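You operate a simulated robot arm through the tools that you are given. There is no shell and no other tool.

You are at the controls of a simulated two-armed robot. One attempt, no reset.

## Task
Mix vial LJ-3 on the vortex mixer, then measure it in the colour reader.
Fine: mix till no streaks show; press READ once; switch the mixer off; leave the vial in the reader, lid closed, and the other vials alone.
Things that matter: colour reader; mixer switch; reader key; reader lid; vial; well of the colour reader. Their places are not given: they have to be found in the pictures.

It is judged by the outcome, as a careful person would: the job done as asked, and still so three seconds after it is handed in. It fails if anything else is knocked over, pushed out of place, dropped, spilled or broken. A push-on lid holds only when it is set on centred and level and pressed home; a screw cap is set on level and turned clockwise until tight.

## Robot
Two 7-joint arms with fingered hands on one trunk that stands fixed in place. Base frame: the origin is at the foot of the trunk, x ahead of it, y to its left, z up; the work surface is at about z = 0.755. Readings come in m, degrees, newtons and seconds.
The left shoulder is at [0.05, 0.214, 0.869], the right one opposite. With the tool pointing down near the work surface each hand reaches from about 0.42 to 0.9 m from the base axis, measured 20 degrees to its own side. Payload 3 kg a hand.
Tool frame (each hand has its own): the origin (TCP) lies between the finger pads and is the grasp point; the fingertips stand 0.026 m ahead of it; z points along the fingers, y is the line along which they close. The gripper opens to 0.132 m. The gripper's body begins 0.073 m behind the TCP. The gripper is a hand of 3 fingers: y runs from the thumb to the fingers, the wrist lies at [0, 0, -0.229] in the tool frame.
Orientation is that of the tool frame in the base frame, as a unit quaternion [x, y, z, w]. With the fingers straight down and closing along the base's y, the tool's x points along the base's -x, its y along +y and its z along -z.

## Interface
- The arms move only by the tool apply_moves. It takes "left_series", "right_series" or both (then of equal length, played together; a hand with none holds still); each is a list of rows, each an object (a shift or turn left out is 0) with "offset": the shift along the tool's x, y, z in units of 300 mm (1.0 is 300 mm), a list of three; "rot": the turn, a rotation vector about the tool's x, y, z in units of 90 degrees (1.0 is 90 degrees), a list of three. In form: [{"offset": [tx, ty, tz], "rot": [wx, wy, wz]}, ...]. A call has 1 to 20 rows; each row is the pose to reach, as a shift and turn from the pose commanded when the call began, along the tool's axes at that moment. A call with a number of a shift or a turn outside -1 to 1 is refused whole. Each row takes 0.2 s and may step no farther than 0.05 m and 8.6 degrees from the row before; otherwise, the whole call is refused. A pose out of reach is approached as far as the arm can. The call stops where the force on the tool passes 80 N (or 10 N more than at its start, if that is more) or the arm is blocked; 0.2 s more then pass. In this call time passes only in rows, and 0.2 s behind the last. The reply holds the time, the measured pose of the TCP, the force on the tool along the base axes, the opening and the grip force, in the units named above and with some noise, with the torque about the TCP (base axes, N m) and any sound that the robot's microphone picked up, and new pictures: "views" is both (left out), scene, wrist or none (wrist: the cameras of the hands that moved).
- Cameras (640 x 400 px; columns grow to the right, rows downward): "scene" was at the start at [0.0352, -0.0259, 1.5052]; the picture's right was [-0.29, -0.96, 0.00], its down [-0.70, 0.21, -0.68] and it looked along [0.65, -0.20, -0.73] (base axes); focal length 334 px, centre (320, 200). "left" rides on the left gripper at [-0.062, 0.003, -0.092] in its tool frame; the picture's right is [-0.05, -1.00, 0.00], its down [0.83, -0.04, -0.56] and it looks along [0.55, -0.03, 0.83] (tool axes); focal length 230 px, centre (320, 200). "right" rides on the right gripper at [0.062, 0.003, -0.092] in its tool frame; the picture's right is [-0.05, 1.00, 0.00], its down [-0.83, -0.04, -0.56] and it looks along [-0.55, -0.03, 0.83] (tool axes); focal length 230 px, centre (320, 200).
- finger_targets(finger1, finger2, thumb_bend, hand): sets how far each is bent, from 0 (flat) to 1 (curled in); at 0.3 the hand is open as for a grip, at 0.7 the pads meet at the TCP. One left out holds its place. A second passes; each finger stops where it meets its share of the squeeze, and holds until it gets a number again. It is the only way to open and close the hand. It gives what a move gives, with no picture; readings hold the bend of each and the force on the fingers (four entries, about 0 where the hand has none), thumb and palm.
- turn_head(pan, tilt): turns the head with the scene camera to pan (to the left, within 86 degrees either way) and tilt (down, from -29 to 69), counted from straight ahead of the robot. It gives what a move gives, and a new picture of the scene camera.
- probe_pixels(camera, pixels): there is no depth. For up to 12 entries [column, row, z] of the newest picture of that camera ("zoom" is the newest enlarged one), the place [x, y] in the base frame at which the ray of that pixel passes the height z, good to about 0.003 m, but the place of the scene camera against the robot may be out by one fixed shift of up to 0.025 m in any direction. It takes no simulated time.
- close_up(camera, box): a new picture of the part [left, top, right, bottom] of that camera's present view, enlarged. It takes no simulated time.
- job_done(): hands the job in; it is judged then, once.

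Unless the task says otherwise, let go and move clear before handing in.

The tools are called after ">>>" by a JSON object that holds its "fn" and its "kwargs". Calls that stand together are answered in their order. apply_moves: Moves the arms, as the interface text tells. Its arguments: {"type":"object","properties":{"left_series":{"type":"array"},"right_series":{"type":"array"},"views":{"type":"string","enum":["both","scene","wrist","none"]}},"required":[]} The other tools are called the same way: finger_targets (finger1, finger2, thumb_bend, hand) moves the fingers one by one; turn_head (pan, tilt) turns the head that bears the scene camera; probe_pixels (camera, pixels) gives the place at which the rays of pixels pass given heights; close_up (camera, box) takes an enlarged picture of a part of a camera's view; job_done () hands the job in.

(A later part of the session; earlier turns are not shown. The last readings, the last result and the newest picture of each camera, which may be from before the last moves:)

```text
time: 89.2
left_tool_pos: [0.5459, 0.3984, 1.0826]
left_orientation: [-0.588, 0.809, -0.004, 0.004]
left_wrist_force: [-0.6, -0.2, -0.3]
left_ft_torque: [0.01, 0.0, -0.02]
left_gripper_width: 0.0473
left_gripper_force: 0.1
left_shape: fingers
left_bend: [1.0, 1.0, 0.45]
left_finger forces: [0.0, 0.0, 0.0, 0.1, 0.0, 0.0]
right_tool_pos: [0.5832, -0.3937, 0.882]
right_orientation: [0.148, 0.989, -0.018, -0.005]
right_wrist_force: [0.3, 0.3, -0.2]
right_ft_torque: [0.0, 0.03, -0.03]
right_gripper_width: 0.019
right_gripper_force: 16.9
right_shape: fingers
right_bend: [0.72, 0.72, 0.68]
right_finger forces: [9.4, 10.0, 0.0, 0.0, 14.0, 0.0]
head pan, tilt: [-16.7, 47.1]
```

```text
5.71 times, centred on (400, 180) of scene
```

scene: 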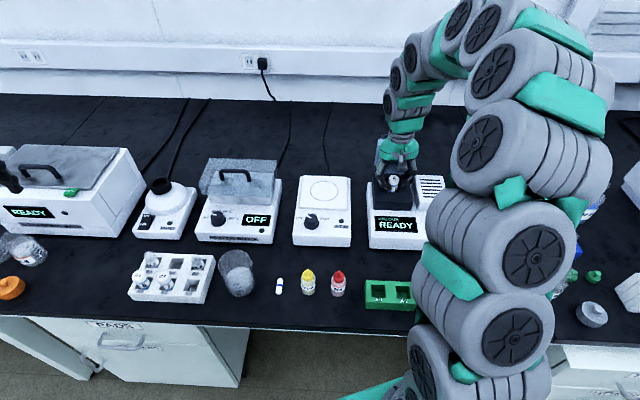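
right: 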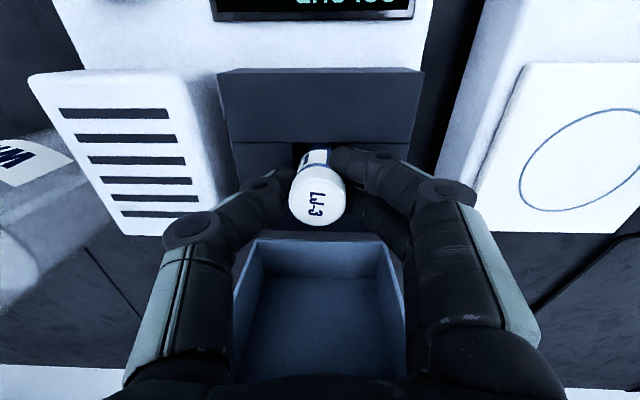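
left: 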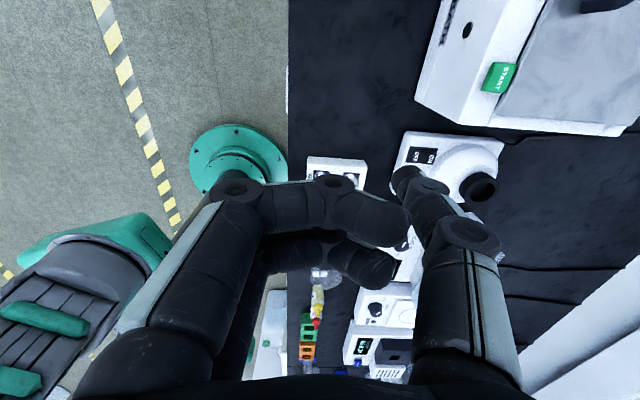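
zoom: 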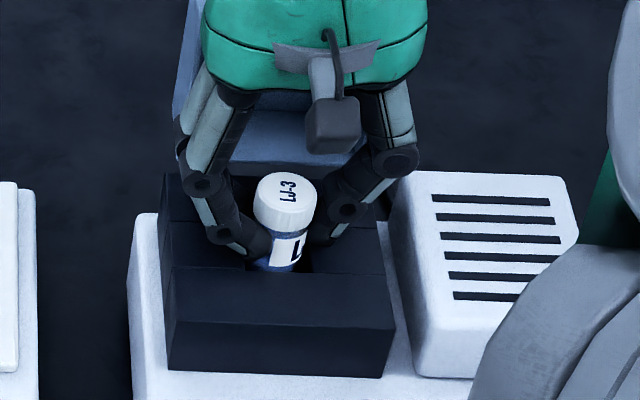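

Still free. I'll lower a few millimetres more, watching for fingertip or floor contact.

>>> {"fn": "apply_moves", "kwargs": {"right_series": [{"offset": [0, 0, 0.008]}, {"offset": [0, 0.0005, 0.014]}], "views": "none"}}

>>> {"fn": "apply_moves", "kwargs": {"right_series": [{"offset": [0, 0, 0.007]}], "views": "wrist"}}

>>> {"fn": "close_up", "kwargs": {"camera": "right", "box": [250, 80, 390, 240]}}

```text
time: 89.8
left_tool_pos: [0.5451, 0.3988, 1.0825]
left_orientation: [-0.588, 0.809, -0.004, 0.004]
left_wrist_force: [-0.1, 0.0, 0.8]
left_ft_torque: [0.03, -0.02, 0.04]
left_gripper_width: 0.0475
left_gripper_force: 0.2
left_shape: fingers
left_bend: [1.0, 1.0, 0.45]
left_finger forces: [0.0, 0.0, 0.0, 0.1, 0.1, 0.0]
right_tool_pos: [0.5827, -0.394, 0.879]
right_orientation: [0.148, 0.989, -0.019, -0.003]
right_wrist_force: [-3.1, -0.8, 18.1]
right_ft_torque: [-0.44, 0.17, -0.04]
right_gripper_width: 0.019
right_gripper_force: 27.5
right_shape: fingers
right_bend: [0.72, 0.71, 0.69]
right_finger forces: [10.3, 10.9, 0.0, 0.0, 34.1, 0.0]
head pan, tilt: [-16.7, 47.1]
```

```text
time: 90.2
left_tool_pos: [0.5456, 0.3987, 1.0818]
left_orientation: [-0.587, 0.809, -0.005, 0.004]
left_wrist_force: [0.4, -0.3, 0.0]
left_ft_torque: [-0.03, 0.02, -0.01]
left_gripper_width: 0.0475
left_gripper_force: 0.0
left_shape: fingers
left_bend: [1.0, 1.0, 0.45]
left_finger forces: [0.1, 0.1, 0.0, 0.1, 0.1, 0.0]
right_tool_pos: [0.5834, -0.3929, 0.8757]
right_orientation: [0.149, 0.989, -0.019, -0.003]
right_wrist_force: [-9.0, 0.0, 61.5]
right_ft_torque: [-0.99, 0.5, -0.18]
right_gripper_width: 0.019
right_gripper_force: 47.6
right_shape: fingers
right_bend: [0.72, 0.72, 0.7]
right_finger forces: [11.5, 17.7, 0.1, 0.1, 66.7, 0.1]
head pan, tilt: [-16.7, 47.1]
```

right: 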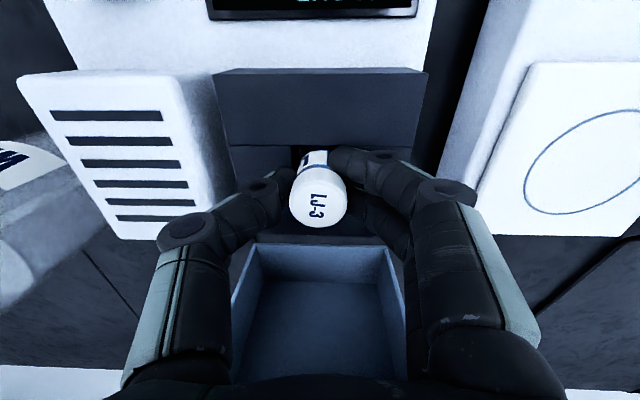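

```text
2.50 times, centred on (320, 160) of right
```

zoom: 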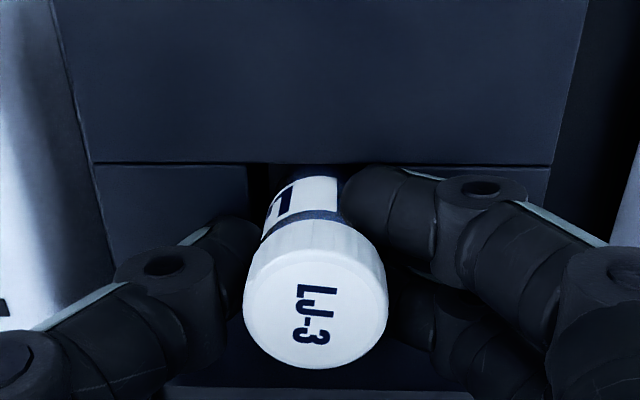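

The thumb tip now rests on the block top (61 N), so this is as low as the hand goes. I'll back up 4 mm and release the vial into the well.

>>> {"fn": "apply_moves", "kwargs": {"right_series": [{"offset": [0, 0, -0.012]}], "views": "none"}}

>>> {"fn": "finger_targets", "kwargs": {"hand": "right", "finger1": 0.64, "finger2": 0.64, "thumb_bend": 0.62}}

>>> {"fn": "close_up", "kwargs": {"camera": "right", "box": [250, 80, 390, 240]}}

>>> {"fn": "close_up", "kwargs": {"camera": "scene", "box": [375, 145, 425, 215]}}

```text
time: 90.6
left_tool_pos: [0.5453, 0.4, 1.0827]
left_orientation: [-0.588, 0.809, -0.004, 0.004]
left_wrist_force: [-0.6, 0.1, -0.4]
left_ft_torque: [-0.02, 0.0, 0.01]
left_gripper_width: 0.0473
left_gripper_force: 0.0
left_shape: fingers
left_bend: [1.0, 1.0, 0.45]
left_finger forces: [0.0, 0.0, 0.0, 0.0, 0.0, 0.0]
right_tool_pos: [0.5823, -0.3929, 0.8776]
right_orientation: [0.148, 0.989, -0.018, -0.004]
right_wrist_force: [5.1, -3.7, 19.3]
right_ft_torque: [-0.53, -0.05, 0.11]
right_gripper_width: 0.019
right_gripper_force: 27.4
right_shape: fingers
right_bend: [0.72, 0.72, 0.7]
right_finger forces: [9.7, 10.3, 0.0, 0.0, 33.9, 0.0]
head pan, tilt: [-16.7, 47.1]
```

```text
time: 91.6
left_tool_pos: [0.5456, 0.3985, 1.0828]
left_orientation: [-0.587, 0.81, -0.004, 0.005]
left_wrist_force: [-0.1, 0.3, -0.4]
left_ft_torque: [-0.02, 0.01, 0.01]
left_gripper_width: 0.0475
left_gripper_force: 0.1
left_shape: fingers
left_bend: [1.0, 1.0, 0.45]
left_finger forces: [0.0, 0.1, 0.0, 0.1, 0.1, 0.0]
right_tool_pos: [0.5832, -0.3932, 0.8796]
right_orientation: [0.148, 0.989, -0.017, -0.003]
right_wrist_force: [3.6, 0.2, 41.9]
right_ft_torque: [-0.25, -0.09, 0.03]
right_gripper_width: 0.0208
right_gripper_force: 26.0
right_shape: fingers
right_bend: [0.68, 0.69, 0.65]
right_finger forces: [9.8, 15.3, 0.0, 0.0, 27.2, 0.0]
head pan, tilt: [-16.7, 47.1]
```

```text
2.50 times, centred on (320, 160) of right
```

zoom: 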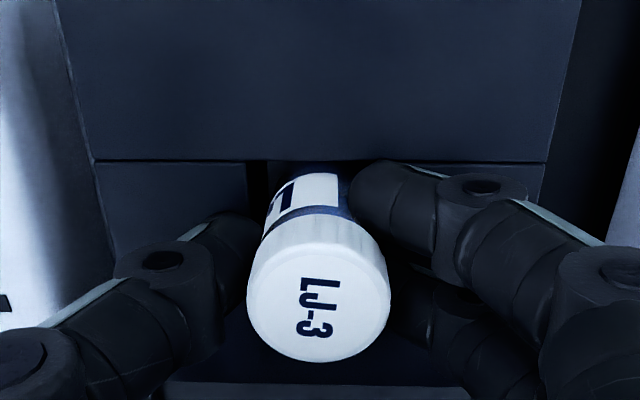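

```text
5.71 times, centred on (400, 180) of scene
```

zoom: 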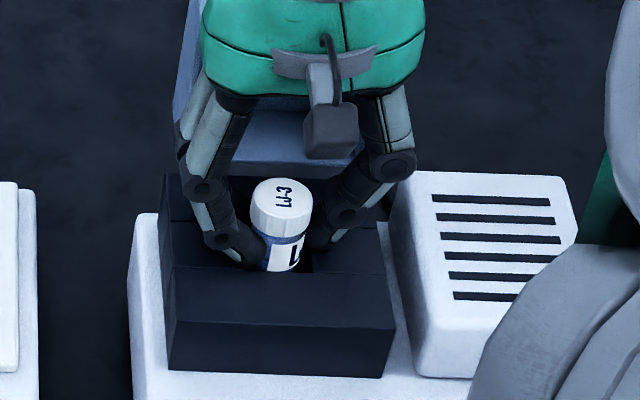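

The tips press on the block while opening (42 N up). I'll rise 7 mm and open further.

>>> {"fn": "apply_moves", "kwargs": {"right_series": [{"offset": [0, 0, -0.012]}, {"offset": [0, 0, -0.022]}], "views": "none"}}

>>> {"fn": "finger_targets", "kwargs": {"hand": "right", "finger1": 0.59, "finger2": 0.59, "thumb_bend": 0.57}}

>>> {"fn": "close_up", "kwargs": {"camera": "right", "box": [250, 80, 390, 240]}}

>>> {"fn": "close_up", "kwargs": {"camera": "scene", "box": [375, 145, 425, 215]}}

```text
time: 92.2
left_tool_pos: [0.5463, 0.3991, 1.083]
left_orientation: [-0.588, 0.809, -0.005, 0.004]
left_wrist_force: [-0.8, 0.2, 0.0]
left_ft_torque: [0.01, 0.02, 0.01]
left_gripper_width: 0.0474
left_gripper_force: 0.1
left_shape: fingers
left_bend: [1.0, 1.0, 0.45]
left_finger forces: [0.0, 0.0, 0.0, 0.0, 0.1, 0.0]
right_tool_pos: [0.5819, -0.3914, 0.8852]
right_orientation: [0.148, 0.989, -0.018, -0.006]
right_wrist_force: [-0.6, 0.6, 0.2]
right_ft_torque: [-0.05, 0.01, 0.06]
right_gripper_width: 0.0259
right_gripper_force: 0.1
right_shape: fingers
right_bend: [0.64, 0.64, 0.62]
right_finger forces: [0.1, 0.0, 0.0, 0.1, 0.1, 0.1]
head pan, tilt: [-16.7, 47.1]
```

```text
time: 93.2
left_tool_pos: [0.546, 0.3988, 1.0812]
left_orientation: [-0.588, 0.809, -0.004, 0.004]
left_wrist_force: [-0.9, -0.2, -0.2]
left_ft_torque: [0.03, -0.02, -0.04]
left_gripper_width: 0.0475
left_gripper_force: 0.0
left_shape: fingers
left_bend: [1.0, 1.0, 0.45]
left_finger forces: [0.0, 0.0, 0.0, 0.0, 0.0, 0.0]
right_tool_pos: [0.5818, -0.3912, 0.8853]
right_orientation: [0.149, 0.989, -0.018, -0.004]
right_wrist_force: [0.4, -0.1, -0.3]
right_ft_torque: [-0.04, 0.02, 0.03]
right_gripper_width: 0.0423
right_gripper_force: 0.1
right_shape: fingers
right_bend: [0.59, 0.59, 0.56]
right_finger forces: [0.0, 0.0, 0.1, 0.0, 0.0, 0.0]
head pan, tilt: [-16.7, 47.1]
```

```text
2.50 times, centred on (320, 160) of right
```

zoom: 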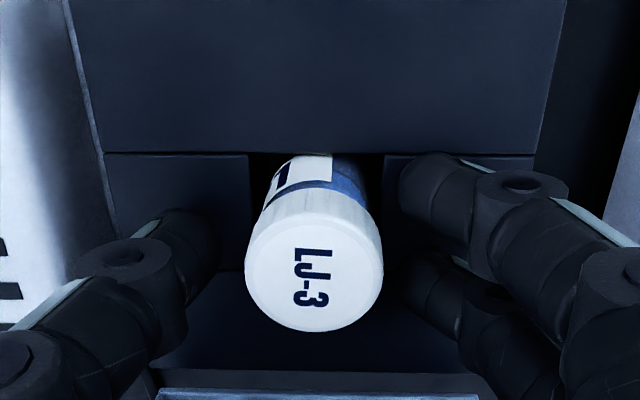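

```text
5.71 times, centred on (400, 180) of scene
```

zoom: 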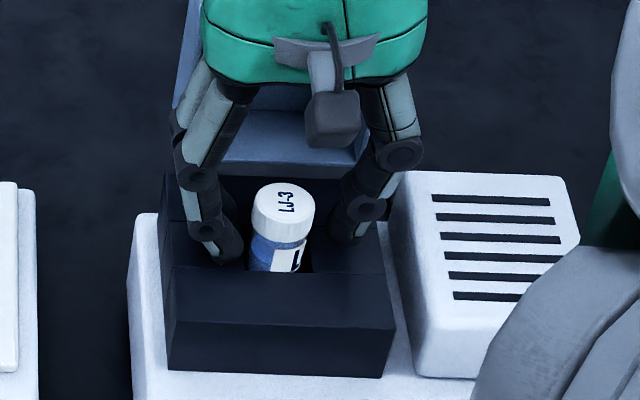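

LJ-3 stands in the well, released. I'll lift the hand straight up and verify.

>>> {"fn": "apply_moves", "kwargs": {"right_series": [{"offset": [0, -0.001, -0.04]}, {"offset": [0, -0.004, -0.1]}, {"offset": [0, -0.008, -0.2]}, {"offset": [0, -0.012, -0.34]}, {"offset": [0, -0.018, -0.48]}, {"offset": [0, -0.02, -0.6]}]}}

>>> {"fn": "close_up", "kwargs": {"camera": "right", "box": [220, 60, 420, 240]}}

>>> {"fn": "close_up", "kwargs": {"camera": "scene", "box": [360, 125, 440, 225]}}

```text
time: 94.6
left_tool_pos: [0.5463, 0.3995, 1.0825]
left_orientation: [-0.588, 0.809, -0.005, 0.003]
left_wrist_force: [0.6, 0.3, -0.5]
left_ft_torque: [-0.03, -0.03, 0.01]
left_gripper_width: 0.0474
left_gripper_force: 0.0
left_shape: fingers
left_bend: [1.0, 1.0, 0.45]
left_finger forces: [0.2, 0.0, 0.1, 0.0, 0.1, 0.1]
right_tool_pos: [0.5821, -0.3887, 1.0645]
right_orientation: [0.148, 0.989, -0.018, -0.005]
right_wrist_force: [-0.1, 0.3, 0.8]
right_ft_torque: [0.0, 0.02, -0.03]
right_gripper_width: 0.0425
right_gripper_force: 0.0
right_shape: fingers
right_bend: [0.59, 0.59, 0.56]
right_finger forces: [0.0, 0.1, 0.0, 0.1, 0.1, 0.0]
head pan, tilt: [-16.7, 47.1]
```

scene: 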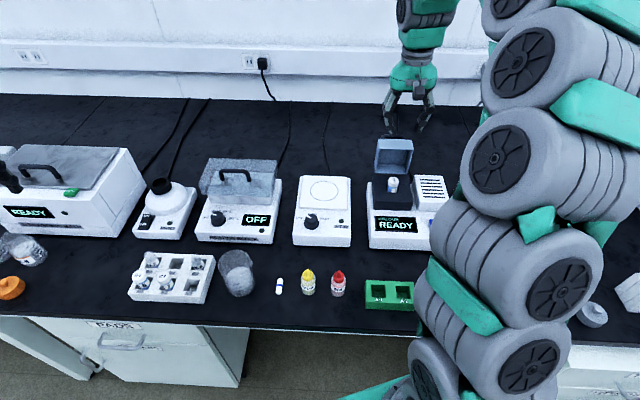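
right: 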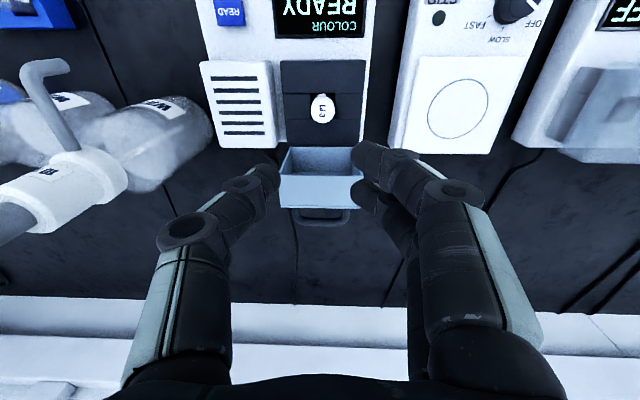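

```text
2.22 times, centred on (320, 150) of right
```

zoom: 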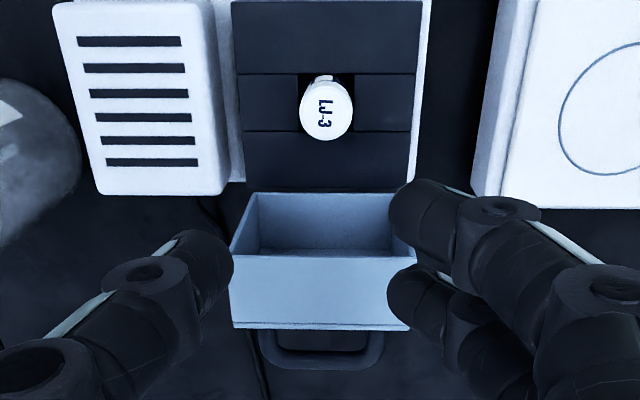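

```text
4.00 times, centred on (400, 175) of scene
```

zoom: 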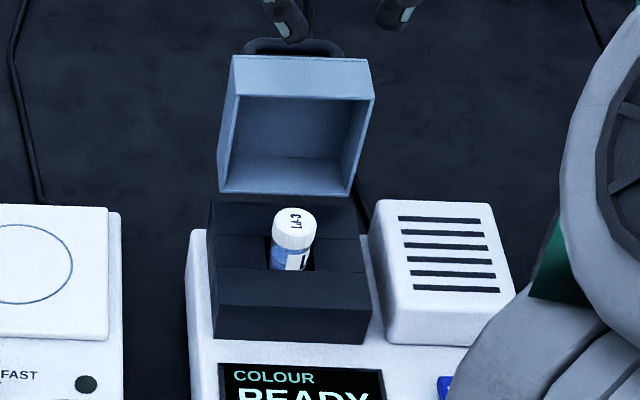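

LJ-3 sits upright in the well. To close the lid under control, I'll straddle its top edge (thumb on the inside, fingers behind), ease it over and let it rest on the thumb. First I'll level the hand and yaw it 90° above the lid.

>>> {"fn": "apply_moves", "kwargs": {"right_series": [{"offset": [0, 0, -0.02], "rot": [-0.0234, 0, 0]}], "views": "none"}}

>>> {"fn": "apply_moves", "kwargs": {"right_series": [{"offset": [-0.02, 0, 0], "rot": [0, 0, 0.09]}, {"offset": [-0.04, -0.001, 0], "rot": [0, 0, 0.18]}, {"offset": [-0.06, -0.002, 0], "rot": [0, 0, 0.27]}, {"offset": [-0.08, -0.004, 0], "rot": [0, 0, 0.36]}, {"offset": [-0.1, -0.005, 0], "rot": [0, 0, 0.45]}, {"offset": [-0.12, -0.006, 0], "rot": [0, 0, 0.54]}, {"offset": [-0.145, -0.008, 0], "rot": [0, 0, 0.63]}, {"offset": [-0.17, -0.01, 0], "rot": [0, 0, 0.72]}, {"offset": [-0.19, -0.011, 0], "rot": [0, 0, 0.81]}, {"offset": [-0.21, -0.012, 0], "rot": [0, 0, 0.9]}, {"offset": [-0.234, -0.013, 0], "rot": [0, 0, 0.99]}], "views": "none"}}

>>> {"fn": "finger_targets", "kwargs": {"hand": "right", "finger1": 0.48, "finger2": 0.48, "thumb_bend": 0.5}}

>>> {"fn": "apply_moves", "kwargs": {"right_series": [{"offset": [0, 0, 0.1]}]}}

>>> {"fn": "close_up", "kwargs": {"camera": "right", "box": [160, 40, 480, 260]}}

```text
time: 95.0
left_tool_pos: [0.5447, 0.3995, 1.0821]
left_orientation: [-0.588, 0.809, -0.005, 0.005]
left_wrist_force: [0.1, 0.0, 0.5]
left_ft_torque: [0.02, 0.01, 0.01]
left_gripper_width: 0.0476
left_gripper_force: 0.1
left_shape: fingers
left_bend: [1.0, 1.0, 0.45]
left_finger forces: [0.0, 0.1, 0.0, 0.0, 0.0, 0.0]
right_tool_pos: [0.5836, -0.3891, 1.0714]
right_orientation: [0.148, 0.989, 0.0, -0.002]
right_wrist_force: [-0.3, -0.7, -1.0]
right_ft_torque: [0.01, 0.0, 0.02]
right_gripper_width: 0.0423
right_gripper_force: 0.0
right_shape: fingers
right_bend: [0.59, 0.59, 0.56]
right_finger forces: [0.1, 0.0, 0.0, 0.1, 0.0, 0.0]
head pan, tilt: [-16.7, 47.1]
```

```text
time: 97.4
left_tool_pos: [0.5457, 0.3993, 1.0836]
left_orientation: [-0.588, 0.809, -0.005, 0.004]
left_wrist_force: [0.2, 0.6, -0.3]
left_ft_torque: [0.0, -0.02, -0.02]
left_gripper_width: 0.0475
left_gripper_force: 0.0
left_shape: fingers
left_bend: [1.0, 1.0, 0.45]
left_finger forces: [0.1, 0.1, 0.0, 0.1, 0.1, 0.1]
right_tool_pos: [0.6494, -0.4163, 1.071]
right_orientation: [0.801, 0.599, -0.001, -0.001]
right_wrist_force: [-0.1, -0.7, -0.1]
right_ft_torque: [-0.04, -0.03, -0.02]
right_gripper_width: 0.0425
right_gripper_force: 0.1
right_shape: fingers
right_bend: [0.59, 0.59, 0.56]
right_finger forces: [0.1, 0.0, 0.0, 0.1, 0.0, 0.1]
head pan, tilt: [-16.7, 47.1]
```

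```text
time: 98.4
left_tool_pos: [0.5465, 0.3985, 1.083]
left_orientation: [-0.588, 0.809, -0.005, 0.004]
left_wrist_force: [0.1, 0.0, -0.1]
left_ft_torque: [0.0, 0.02, 0.02]
left_gripper_width: 0.0476
left_gripper_force: 0.0
left_shape: fingers
left_bend: [1.0, 1.0, 0.45]
left_finger forces: [0.0, 0.0, 0.0, 0.0, 0.0, 0.0]
right_tool_pos: [0.6494, -0.4159, 1.0716]
right_orientation: [0.8, 0.6, -0.001, -0.002]
right_wrist_force: [-0.2, -0.8, 0.3]
right_ft_torque: [0.0, 0.01, 0.0]
right_gripper_width: 0.0707
right_gripper_force: 0.0
right_shape: fingers
right_bend: [0.48, 0.48, 0.5]
right_finger forces: [0.1, 0.0, 0.1, 0.0, 0.1, 0.0]
head pan, tilt: [-16.7, 47.1]
```

```text
time: 98.8
left_tool_pos: [0.5462, 0.3994, 1.0819]
left_orientation: [-0.588, 0.809, -0.004, 0.004]
left_wrist_force: [-0.2, -0.6, 0.4]
left_ft_torque: [-0.03, -0.03, 0.01]
left_gripper_width: 0.0475
left_gripper_force: 0.2
left_shape: fingers
left_bend: [1.0, 1.0, 0.45]
left_finger forces: [0.0, 0.1, 0.1, 0.1, 0.0, 0.0]
right_tool_pos: [0.6502, -0.4161, 1.0422]
right_orientation: [0.8, 0.6, 0.0, -0.002]
right_wrist_force: [0.2, 0.0, 0.4]
right_ft_torque: [-0.02, 0.04, 0.0]
right_gripper_width: 0.0709
right_gripper_force: 0.2
right_shape: fingers
right_bend: [0.48, 0.48, 0.5]
right_finger forces: [0.0, 0.0, 0.0, 0.0, 0.0, 0.0]
head pan, tilt: [-16.7, 47.1]
```

scene: 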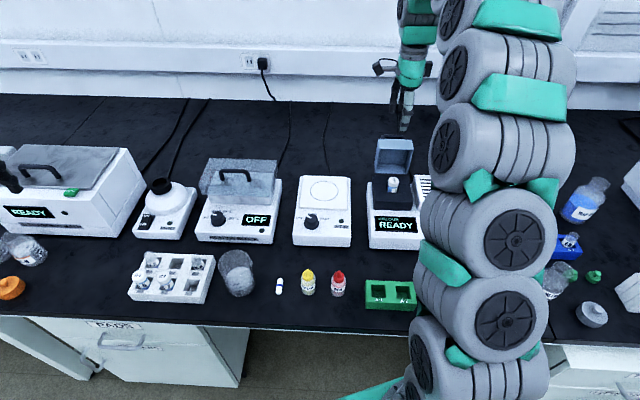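
right: 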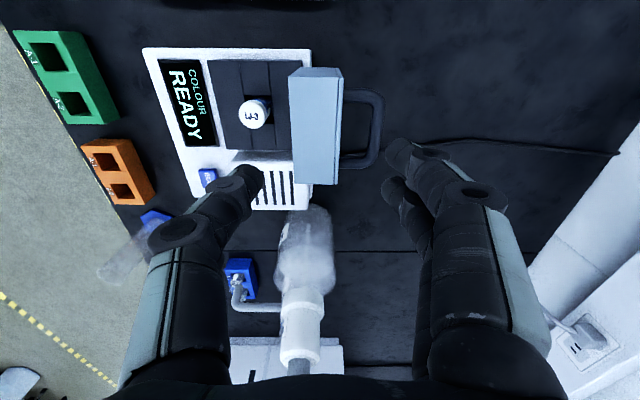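

```text
1.82 times, centred on (320, 150) of right
```

zoom: 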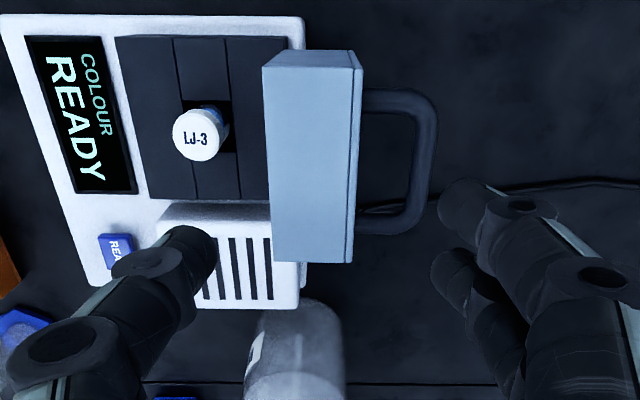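

From above, the lid's top edge spans 42 mm between thumb and fingers, nearly centred (4 mm off). I'll centre and descend so the thumb and fingers straddle it.

>>> {"fn": "apply_moves", "kwargs": {"right_series": [{"offset": [0, -0.01, 0.1]}, {"offset": [0, -0.01, 0.2]}, {"offset": [0, -0.01, 0.26]}, {"offset": [0, -0.01, 0.285]}]}}

>>> {"fn": "close_up", "kwargs": {"camera": "right", "box": [160, 60, 480, 280]}}

```text
time: 99.8
left_tool_pos: [0.5456, 0.3986, 1.0837]
left_orientation: [-0.588, 0.809, -0.004, 0.004]
left_wrist_force: [-0.4, 0.3, 0.5]
left_ft_torque: [0.0, 0.02, 0.0]
left_gripper_width: 0.0474
left_gripper_force: 0.1
left_shape: fingers
left_bend: [1.0, 1.0, 0.45]
left_finger forces: [0.1, 0.0, 0.0, 0.0, 0.0, 0.0]
right_tool_pos: [0.6485, -0.4166, 0.9568]
right_orientation: [0.8, 0.6, -0.001, -0.001]
right_wrist_force: [-0.7, 0.5, -0.2]
right_ft_torque: [0.02, 0.04, 0.0]
right_gripper_width: 0.0706
right_gripper_force: 0.1
right_shape: fingers
right_bend: [0.48, 0.48, 0.5]
right_finger forces: [0.0, 0.1, 0.0, 0.1, 0.1, 0.0]
head pan, tilt: [-16.7, 47.1]
```

scene: 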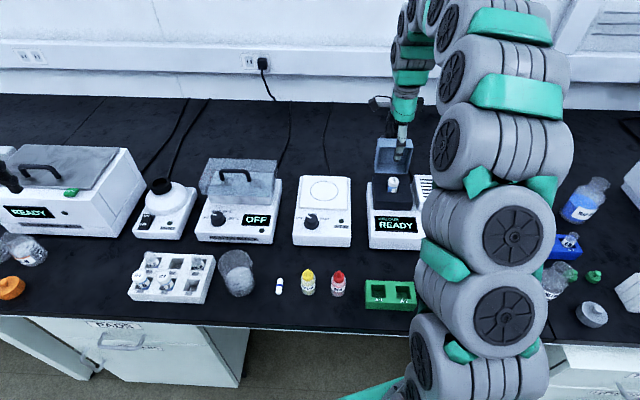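
right: 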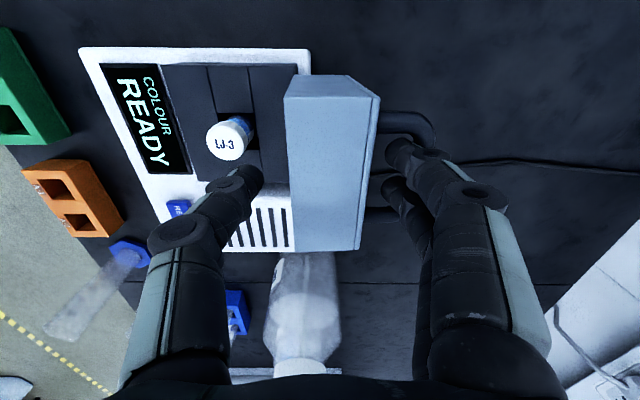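

```text
1.82 times, centred on (320, 170) of right
```

zoom: 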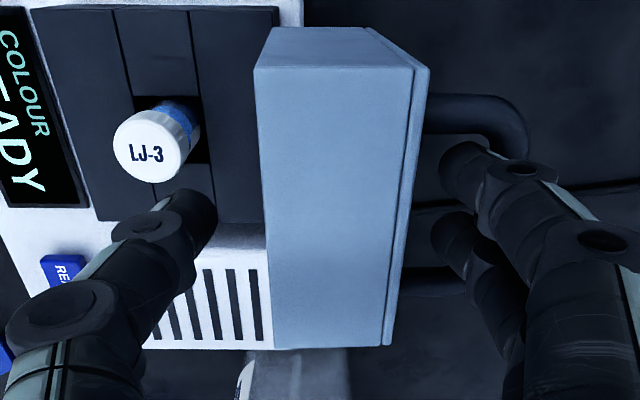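

The thumb is inside and the fingers behind the lid's upper edge. I'll push it toward the robot in steps.

>>> {"fn": "apply_moves", "kwargs": {"right_series": [{"offset": [0, -0.05, 0]}, {"offset": [0, -0.09, 0]}, {"offset": [0, -0.13, 0]}]}}

>>> {"fn": "close_up", "kwargs": {"camera": "right", "box": [160, 60, 480, 280]}}

```text
time: 100.6
left_tool_pos: [0.545, 0.3989, 1.0843]
left_orientation: [-0.588, 0.809, -0.004, 0.004]
left_wrist_force: [-0.7, -0.2, -0.4]
left_ft_torque: [0.0, 0.03, 0.0]
left_gripper_width: 0.0474
left_gripper_force: 0.0
left_shape: fingers
left_bend: [1.0, 1.0, 0.45]
left_finger forces: [0.1, 0.1, 0.1, 0.0, 0.0, 0.0]
right_tool_pos: [0.6097, -0.4064, 0.9558]
right_orientation: [0.8, 0.6, -0.001, -0.002]
right_wrist_force: [0.2, -0.9, 1.9]
right_ft_torque: [0.01, -0.08, -0.02]
right_gripper_width: 0.0726
right_gripper_force: 1.0
right_shape: fingers
right_bend: [0.47, 0.48, 0.5]
right_finger forces: [1.0, 0.7, 0.0, 0.0, 0.0, 0.0]
head pan, tilt: [-16.7, 47.1]
```

scene: 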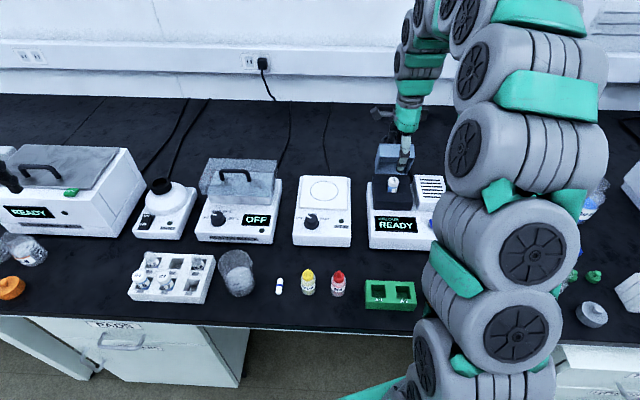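
right: 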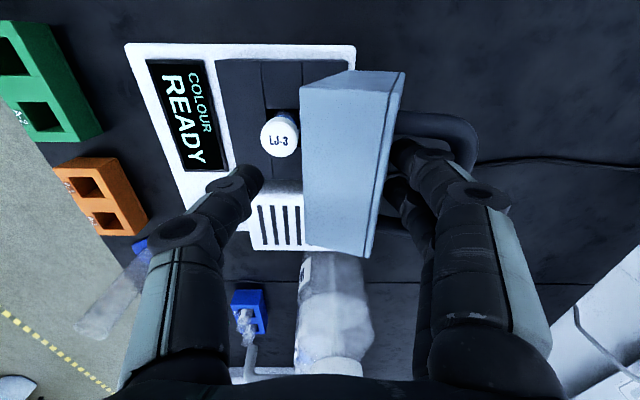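

```text
1.82 times, centred on (320, 170) of right
```

zoom: 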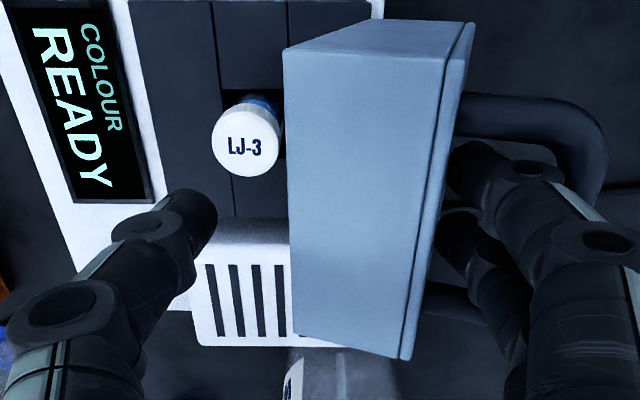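

The lid is pivoting with light force, but the fingertips are near the handle loop. I'll raise slightly while pushing on so they stay out of the loop.

>>> {"fn": "apply_moves", "kwargs": {"right_series": [{"offset": [0, -0.01, -0.025]}, {"offset": [0, -0.05, -0.035]}, {"offset": [0, -0.09, -0.045]}]}}

>>> {"fn": "close_up", "kwargs": {"camera": "right", "box": [160, 60, 480, 280]}}

```text
time: 101.4
left_tool_pos: [0.5457, 0.3987, 1.0829]
left_orientation: [-0.588, 0.809, -0.005, 0.005]
left_wrist_force: [0.3, -0.3, -0.2]
left_ft_torque: [0.02, -0.02, 0.01]
left_gripper_width: 0.0476
left_gripper_force: 0.1
left_shape: fingers
left_bend: [1.0, 1.0, 0.45]
left_finger forces: [0.0, 0.1, 0.1, 0.0, 0.0, 0.0]
right_tool_pos: [0.5798, -0.3971, 0.9684]
right_orientation: [0.8, 0.601, -0.002, -0.002]
right_wrist_force: [-0.6, 1.1, -1.0]
right_ft_torque: [0.01, -0.01, 0.01]
right_gripper_width: 0.0722
right_gripper_force: 0.1
right_shape: fingers
right_bend: [0.47, 0.48, 0.5]
right_finger forces: [0.3, 0.0, 0.0, 0.1, 0.0, 0.0]
head pan, tilt: [-16.7, 47.1]
```

scene: 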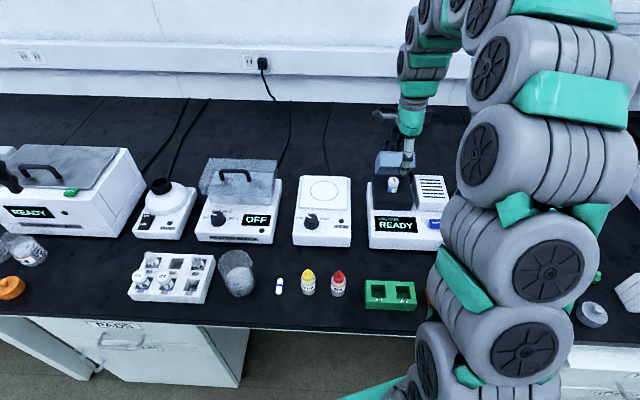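
right: 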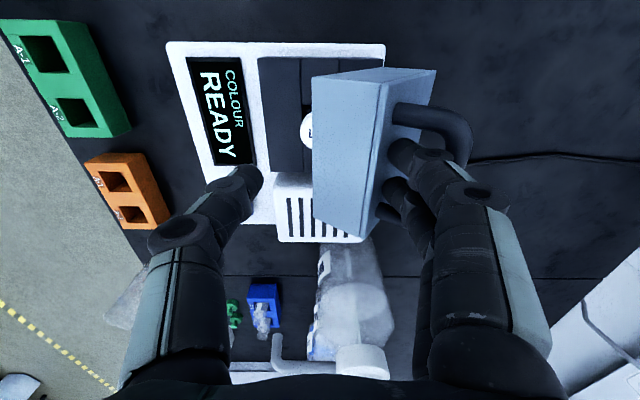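

```text
1.82 times, centred on (320, 170) of right
```

zoom: 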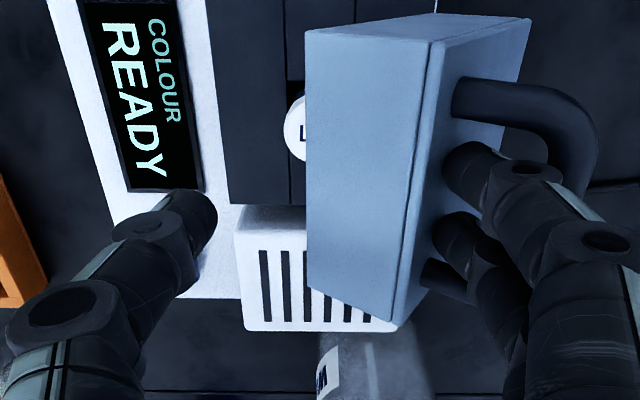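

The lid is near balance. I'll bring the thumb closer on the inside to shorten the gap, then nudge on.

>>> {"fn": "finger_targets", "kwargs": {"hand": "right", "thumb_bend": 0.58}}

>>> {"fn": "apply_moves", "kwargs": {"right_series": [{"offset": [0, -0.03, -0.005]}, {"offset": [0, -0.06, -0.01]}]}}

>>> {"fn": "close_up", "kwargs": {"camera": "right", "box": [160, 60, 480, 280]}}

>>> {"fn": "close_up", "kwargs": {"camera": "scene", "box": [360, 125, 440, 225]}}

```text
time: 102.4
left_tool_pos: [0.5457, 0.399, 1.0825]
left_orientation: [-0.588, 0.809, -0.004, 0.005]
left_wrist_force: [-1.0, 0.6, -0.6]
left_ft_torque: [-0.03, 0.0, -0.01]
left_gripper_width: 0.0476
left_gripper_force: 0.0
left_shape: fingers
left_bend: [1.0, 1.0, 0.45]
left_finger forces: [0.0, 0.1, 0.0, 0.0, 0.0, 0.0]
right_tool_pos: [0.5819, -0.3986, 0.9687]
right_orientation: [0.8, 0.6, -0.001, -0.002]
right_wrist_force: [0.4, 0.5, 0.1]
right_ft_torque: [0.02, -0.01, -0.03]
right_gripper_width: 0.0602
right_gripper_force: 0.1
right_shape: fingers
right_bend: [0.48, 0.48, 0.57]
right_finger forces: [0.1, 0.0, 0.0, 0.0, 0.0, 0.0]
head pan, tilt: [-16.7, 47.1]
```

```text
time: 103.0
left_tool_pos: [0.546, 0.3991, 1.0826]
left_orientation: [-0.588, 0.809, -0.005, 0.004]
left_wrist_force: [-0.2, 0.4, 0.5]
left_ft_torque: [-0.01, -0.03, 0.03]
left_gripper_width: 0.0475
left_gripper_force: 0.1
left_shape: fingers
left_bend: [1.0, 1.0, 0.45]
left_finger forces: [0.0, 0.0, 0.1, 0.0, 0.1, 0.0]
right_tool_pos: [0.5666, -0.3922, 0.9727]
right_orientation: [0.799, 0.601, 0.0, -0.002]
right_wrist_force: [-0.5, 0.4, 0.4]
right_ft_torque: [0.0, 0.02, 0.03]
right_gripper_width: 0.0604
right_gripper_force: 0.6
right_shape: fingers
right_bend: [0.48, 0.48, 0.57]
right_finger forces: [0.2, 0.0, 0.2, 0.0, 0.1, 0.0]
head pan, tilt: [-16.7, 47.1]
```

scene: 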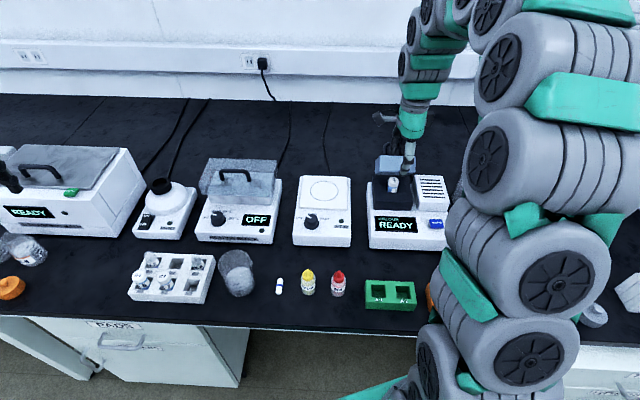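
right: 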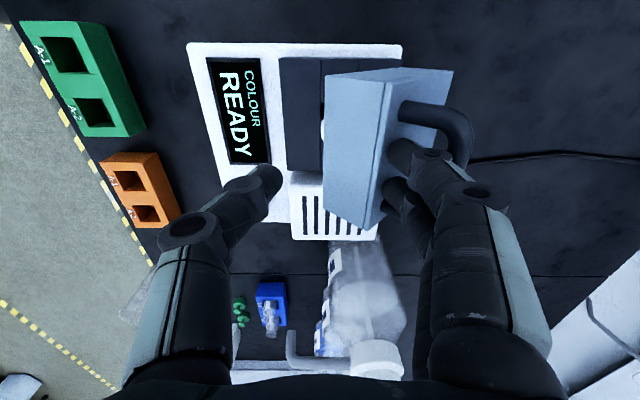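

```text
1.82 times, centred on (320, 170) of right
```

zoom: 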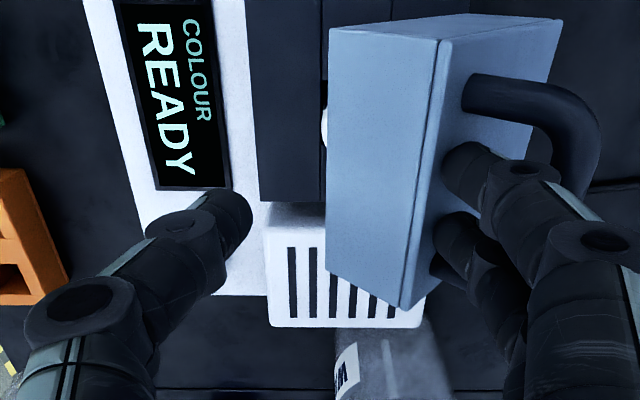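

```text
4.00 times, centred on (400, 175) of scene
```

zoom: 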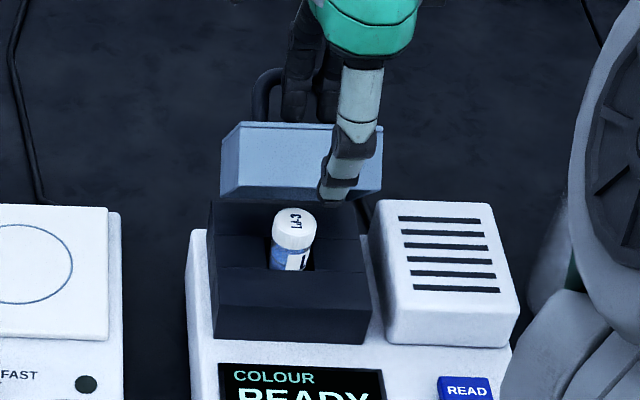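

The lid moves easily and does not fall by itself. I'll open the thumb again to leave room and push on.

>>> {"fn": "finger_targets", "kwargs": {"hand": "right", "thumb_bend": 0.45}}

>>> {"fn": "apply_moves", "kwargs": {"right_series": [{"offset": [0, -0.03, 0]}, {"offset": [0, -0.06, 0]}, {"offset": [0, -0.09, 0]}]}}

>>> {"fn": "close_up", "kwargs": {"camera": "right", "box": [160, 60, 480, 280]}}

>>> {"fn": "close_up", "kwargs": {"camera": "scene", "box": [360, 125, 440, 225]}}

```text
time: 104.0
left_tool_pos: [0.5464, 0.3991, 1.0825]
left_orientation: [-0.588, 0.809, -0.004, 0.004]
left_wrist_force: [0.3, -0.1, 0.2]
left_ft_torque: [-0.02, -0.06, -0.02]
left_gripper_width: 0.0476
left_gripper_force: 0.0
left_shape: fingers
left_bend: [1.0, 1.0, 0.45]
left_finger forces: [0.0, 0.1, 0.0, 0.0, 0.0, 0.1]
right_tool_pos: [0.5659, -0.3923, 0.9727]
right_orientation: [0.8, 0.601, -0.001, -0.002]
right_wrist_force: [-0.1, 0.2, 0.3]
right_ft_torque: [-0.01, 0.02, -0.02]
right_gripper_width: 0.08
right_gripper_force: 0.2
right_shape: fingers
right_bend: [0.48, 0.48, 0.45]
right_finger forces: [0.3, 0.0, 0.0, 0.0, 0.1, 0.0]
head pan, tilt: [-16.7, 47.1]
```

```text
time: 104.8
left_tool_pos: [0.545, 0.3989, 1.0829]
left_orientation: [-0.588, 0.809, -0.005, 0.004]
left_wrist_force: [-0.2, 0.2, 0.4]
left_ft_torque: [0.01, -0.03, -0.02]
left_gripper_width: 0.0475
left_gripper_force: 0.0
left_shape: fingers
left_bend: [1.0, 1.0, 0.45]
left_finger forces: [0.0, 0.0, 0.0, 0.0, 0.0, 0.0]
right_tool_pos: [0.5408, -0.3843, 0.9739]
right_orientation: [0.8, 0.6, -0.001, 0.0]
right_wrist_force: [0.9, -0.2, 1.7]
right_ft_torque: [0.01, -0.01, 0.04]
right_gripper_width: 0.0799
right_gripper_force: 0.0
right_shape: fingers
right_bend: [0.48, 0.48, 0.45]
right_finger forces: [0.0, 0.0, 0.1, 0.0, 0.1, 0.0]
head pan, tilt: [-16.7, 47.1]
```

scene: 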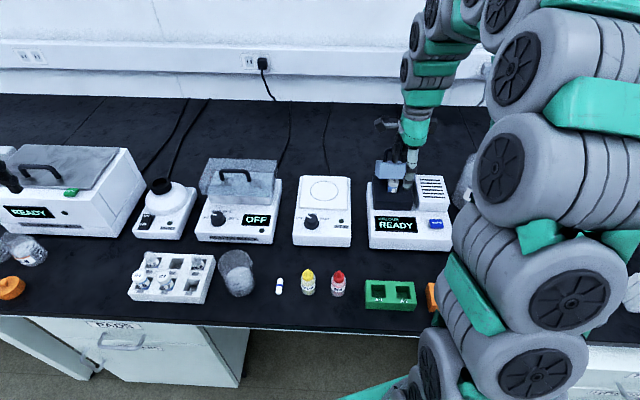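
right: 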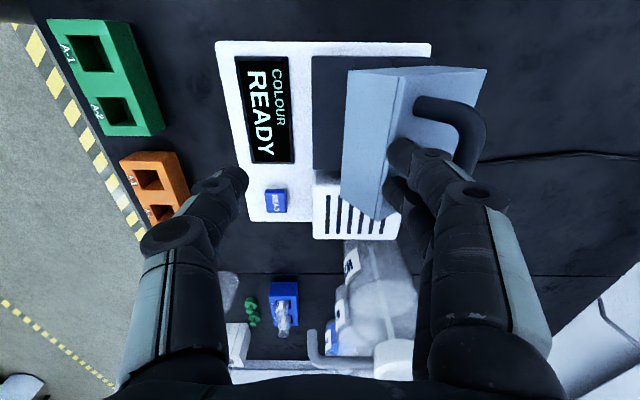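

```text
1.82 times, centred on (320, 170) of right
```

zoom: 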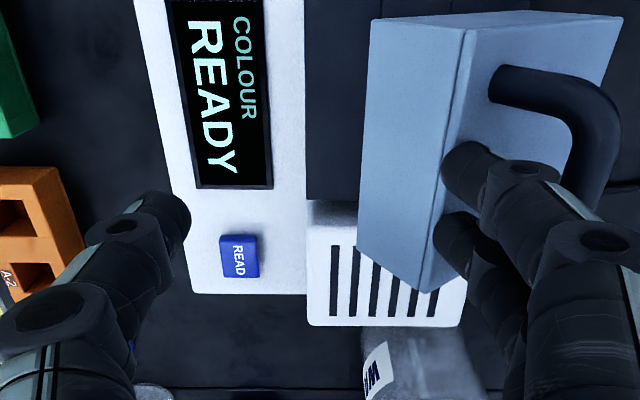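

```text
4.00 times, centred on (400, 175) of scene
```

zoom: 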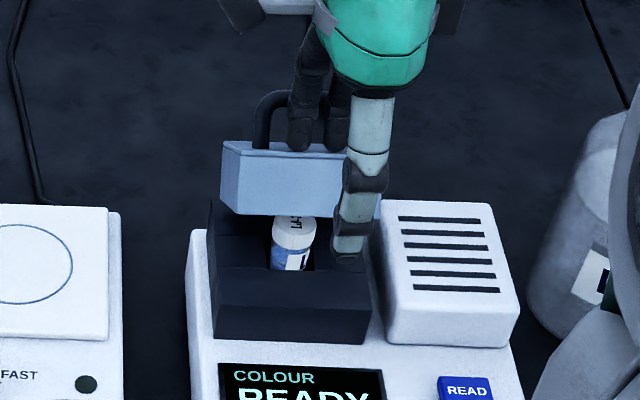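

The lid is about 45° and follows quietly. I'll continue pushing it down along its arc with the fingertips.

>>> {"fn": "apply_moves", "kwargs": {"right_series": [{"offset": [0, -0.04, 0.015]}, {"offset": [0, -0.08, 0.04]}, {"offset": [0, -0.115, 0.068]}]}}

>>> {"fn": "close_up", "kwargs": {"camera": "right", "box": [160, 60, 480, 280]}}

>>> {"fn": "close_up", "kwargs": {"camera": "scene", "box": [360, 125, 440, 225]}}

```text
time: 105.6
left_tool_pos: [0.5456, 0.4001, 1.0825]
left_orientation: [-0.587, 0.81, -0.005, 0.005]
left_wrist_force: [0.2, -0.4, 0.3]
left_ft_torque: [0.0, 0.02, 0.0]
left_gripper_width: 0.0475
left_gripper_force: 0.0
left_shape: fingers
left_bend: [1.0, 1.0, 0.45]
left_finger forces: [0.0, 0.0, 0.0, 0.0, 0.0, 0.0]
right_tool_pos: [0.5064, -0.3745, 0.9553]
right_orientation: [0.799, 0.601, -0.001, -0.001]
right_wrist_force: [0.4, 0.2, -0.2]
right_ft_torque: [-0.01, 0.02, 0.0]
right_gripper_width: 0.0795
right_gripper_force: 0.1
right_shape: fingers
right_bend: [0.48, 0.48, 0.45]
right_finger forces: [0.1, 0.0, 0.0, 0.0, 0.0, 0.0]
head pan, tilt: [-16.7, 47.1]
```

scene: 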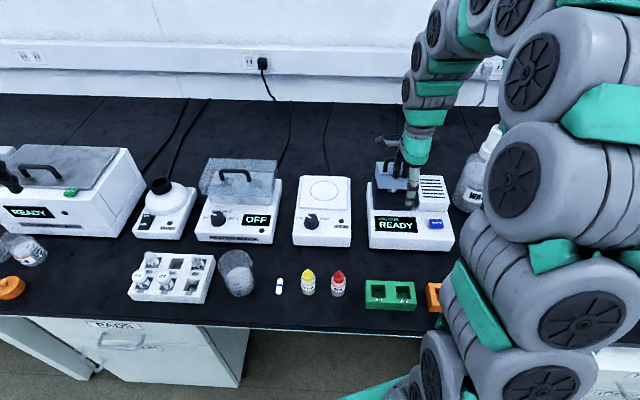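
right: 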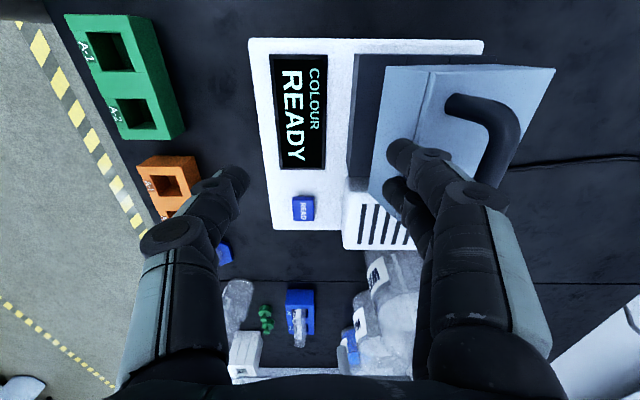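

```text
1.82 times, centred on (320, 170) of right
```

zoom: 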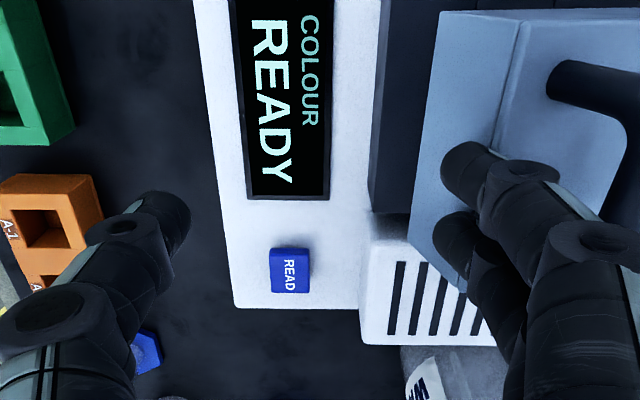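

```text
4.00 times, centred on (400, 175) of scene
```

zoom: 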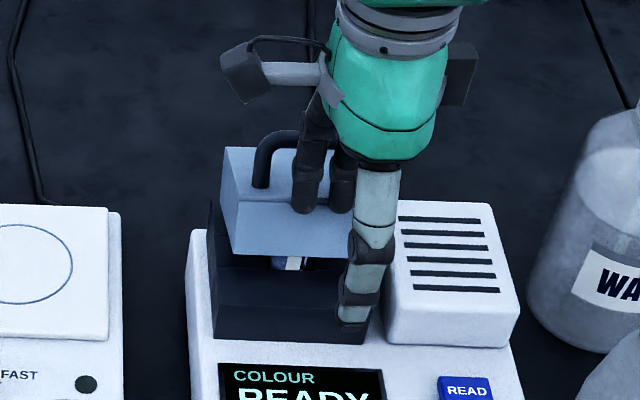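

The lid is about 20° from closed, with fingertips at its front edge. I'll step back over the plate and press it down.

>>> {"fn": "apply_moves", "kwargs": {"right_series": [{"offset": [0, 0, -0.04]}, {"offset": [0, 0.06, -0.04]}, {"offset": [0, 0.06, 0.0]}, {"offset": [0, 0.05, 0.04]}]}}

>>> {"fn": "close_up", "kwargs": {"camera": "right", "box": [160, 60, 480, 280]}}

>>> {"fn": "close_up", "kwargs": {"camera": "scene", "box": [360, 125, 440, 225]}}

```text
time: 106.6
left_tool_pos: [0.5459, 0.3997, 1.0833]
left_orientation: [-0.588, 0.809, -0.005, 0.004]
left_wrist_force: [0.7, 0.7, 0.6]
left_ft_torque: [-0.01, 0.04, 0.01]
left_gripper_width: 0.0475
left_gripper_force: 0.0
left_shape: fingers
left_bend: [1.0, 1.0, 0.45]
left_finger forces: [0.0, 0.1, 0.0, 0.0, 0.0, 0.0]
right_tool_pos: [0.5187, -0.3783, 0.9419]
right_orientation: [0.799, 0.601, -0.002, -0.002]
right_wrist_force: [-32.4, 19.1, 45.3]
right_ft_torque: [-0.2, -1.9, 0.38]
right_gripper_width: 0.0617
right_gripper_force: 32.8
right_shape: fingers
right_bend: [0.55, 0.56, 0.45]
right_finger forces: [46.3, 19.4, 0.1, 0.0, 0.0, 0.0]
head pan, tilt: [-16.7, 47.1]
```

scene: 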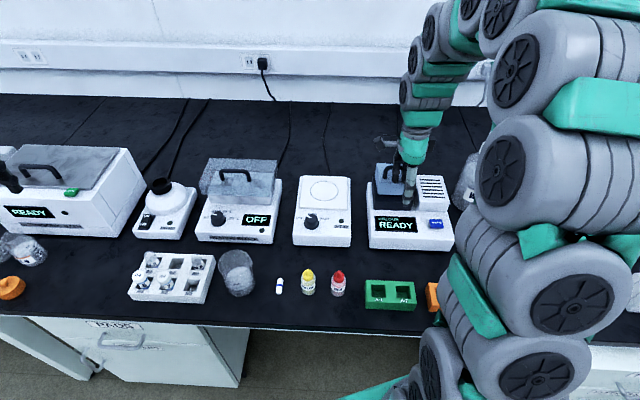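
right: 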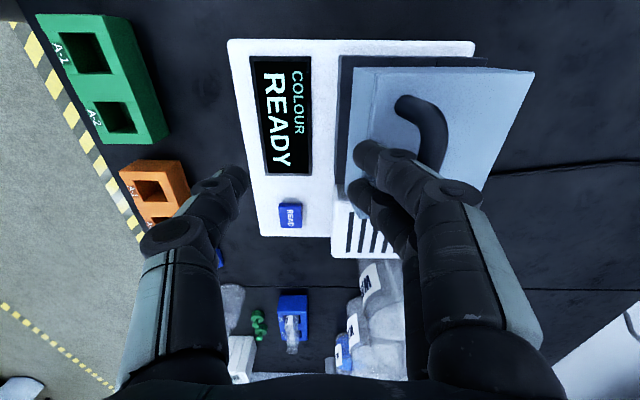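

```text
1.82 times, centred on (320, 170) of right
```

zoom: 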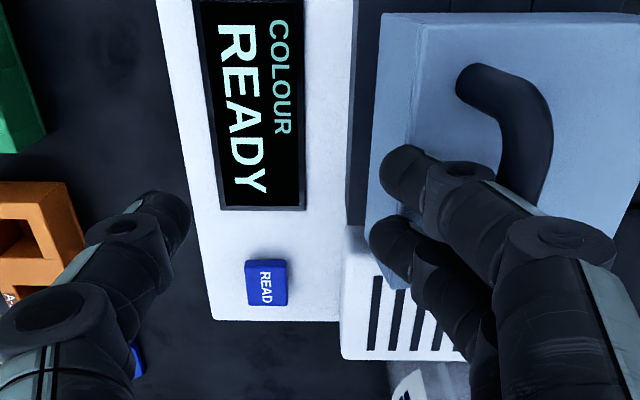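

```text
4.00 times, centred on (400, 175) of scene
```

zoom: 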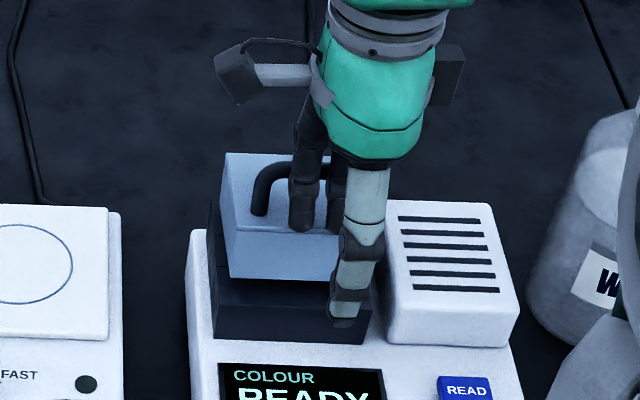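

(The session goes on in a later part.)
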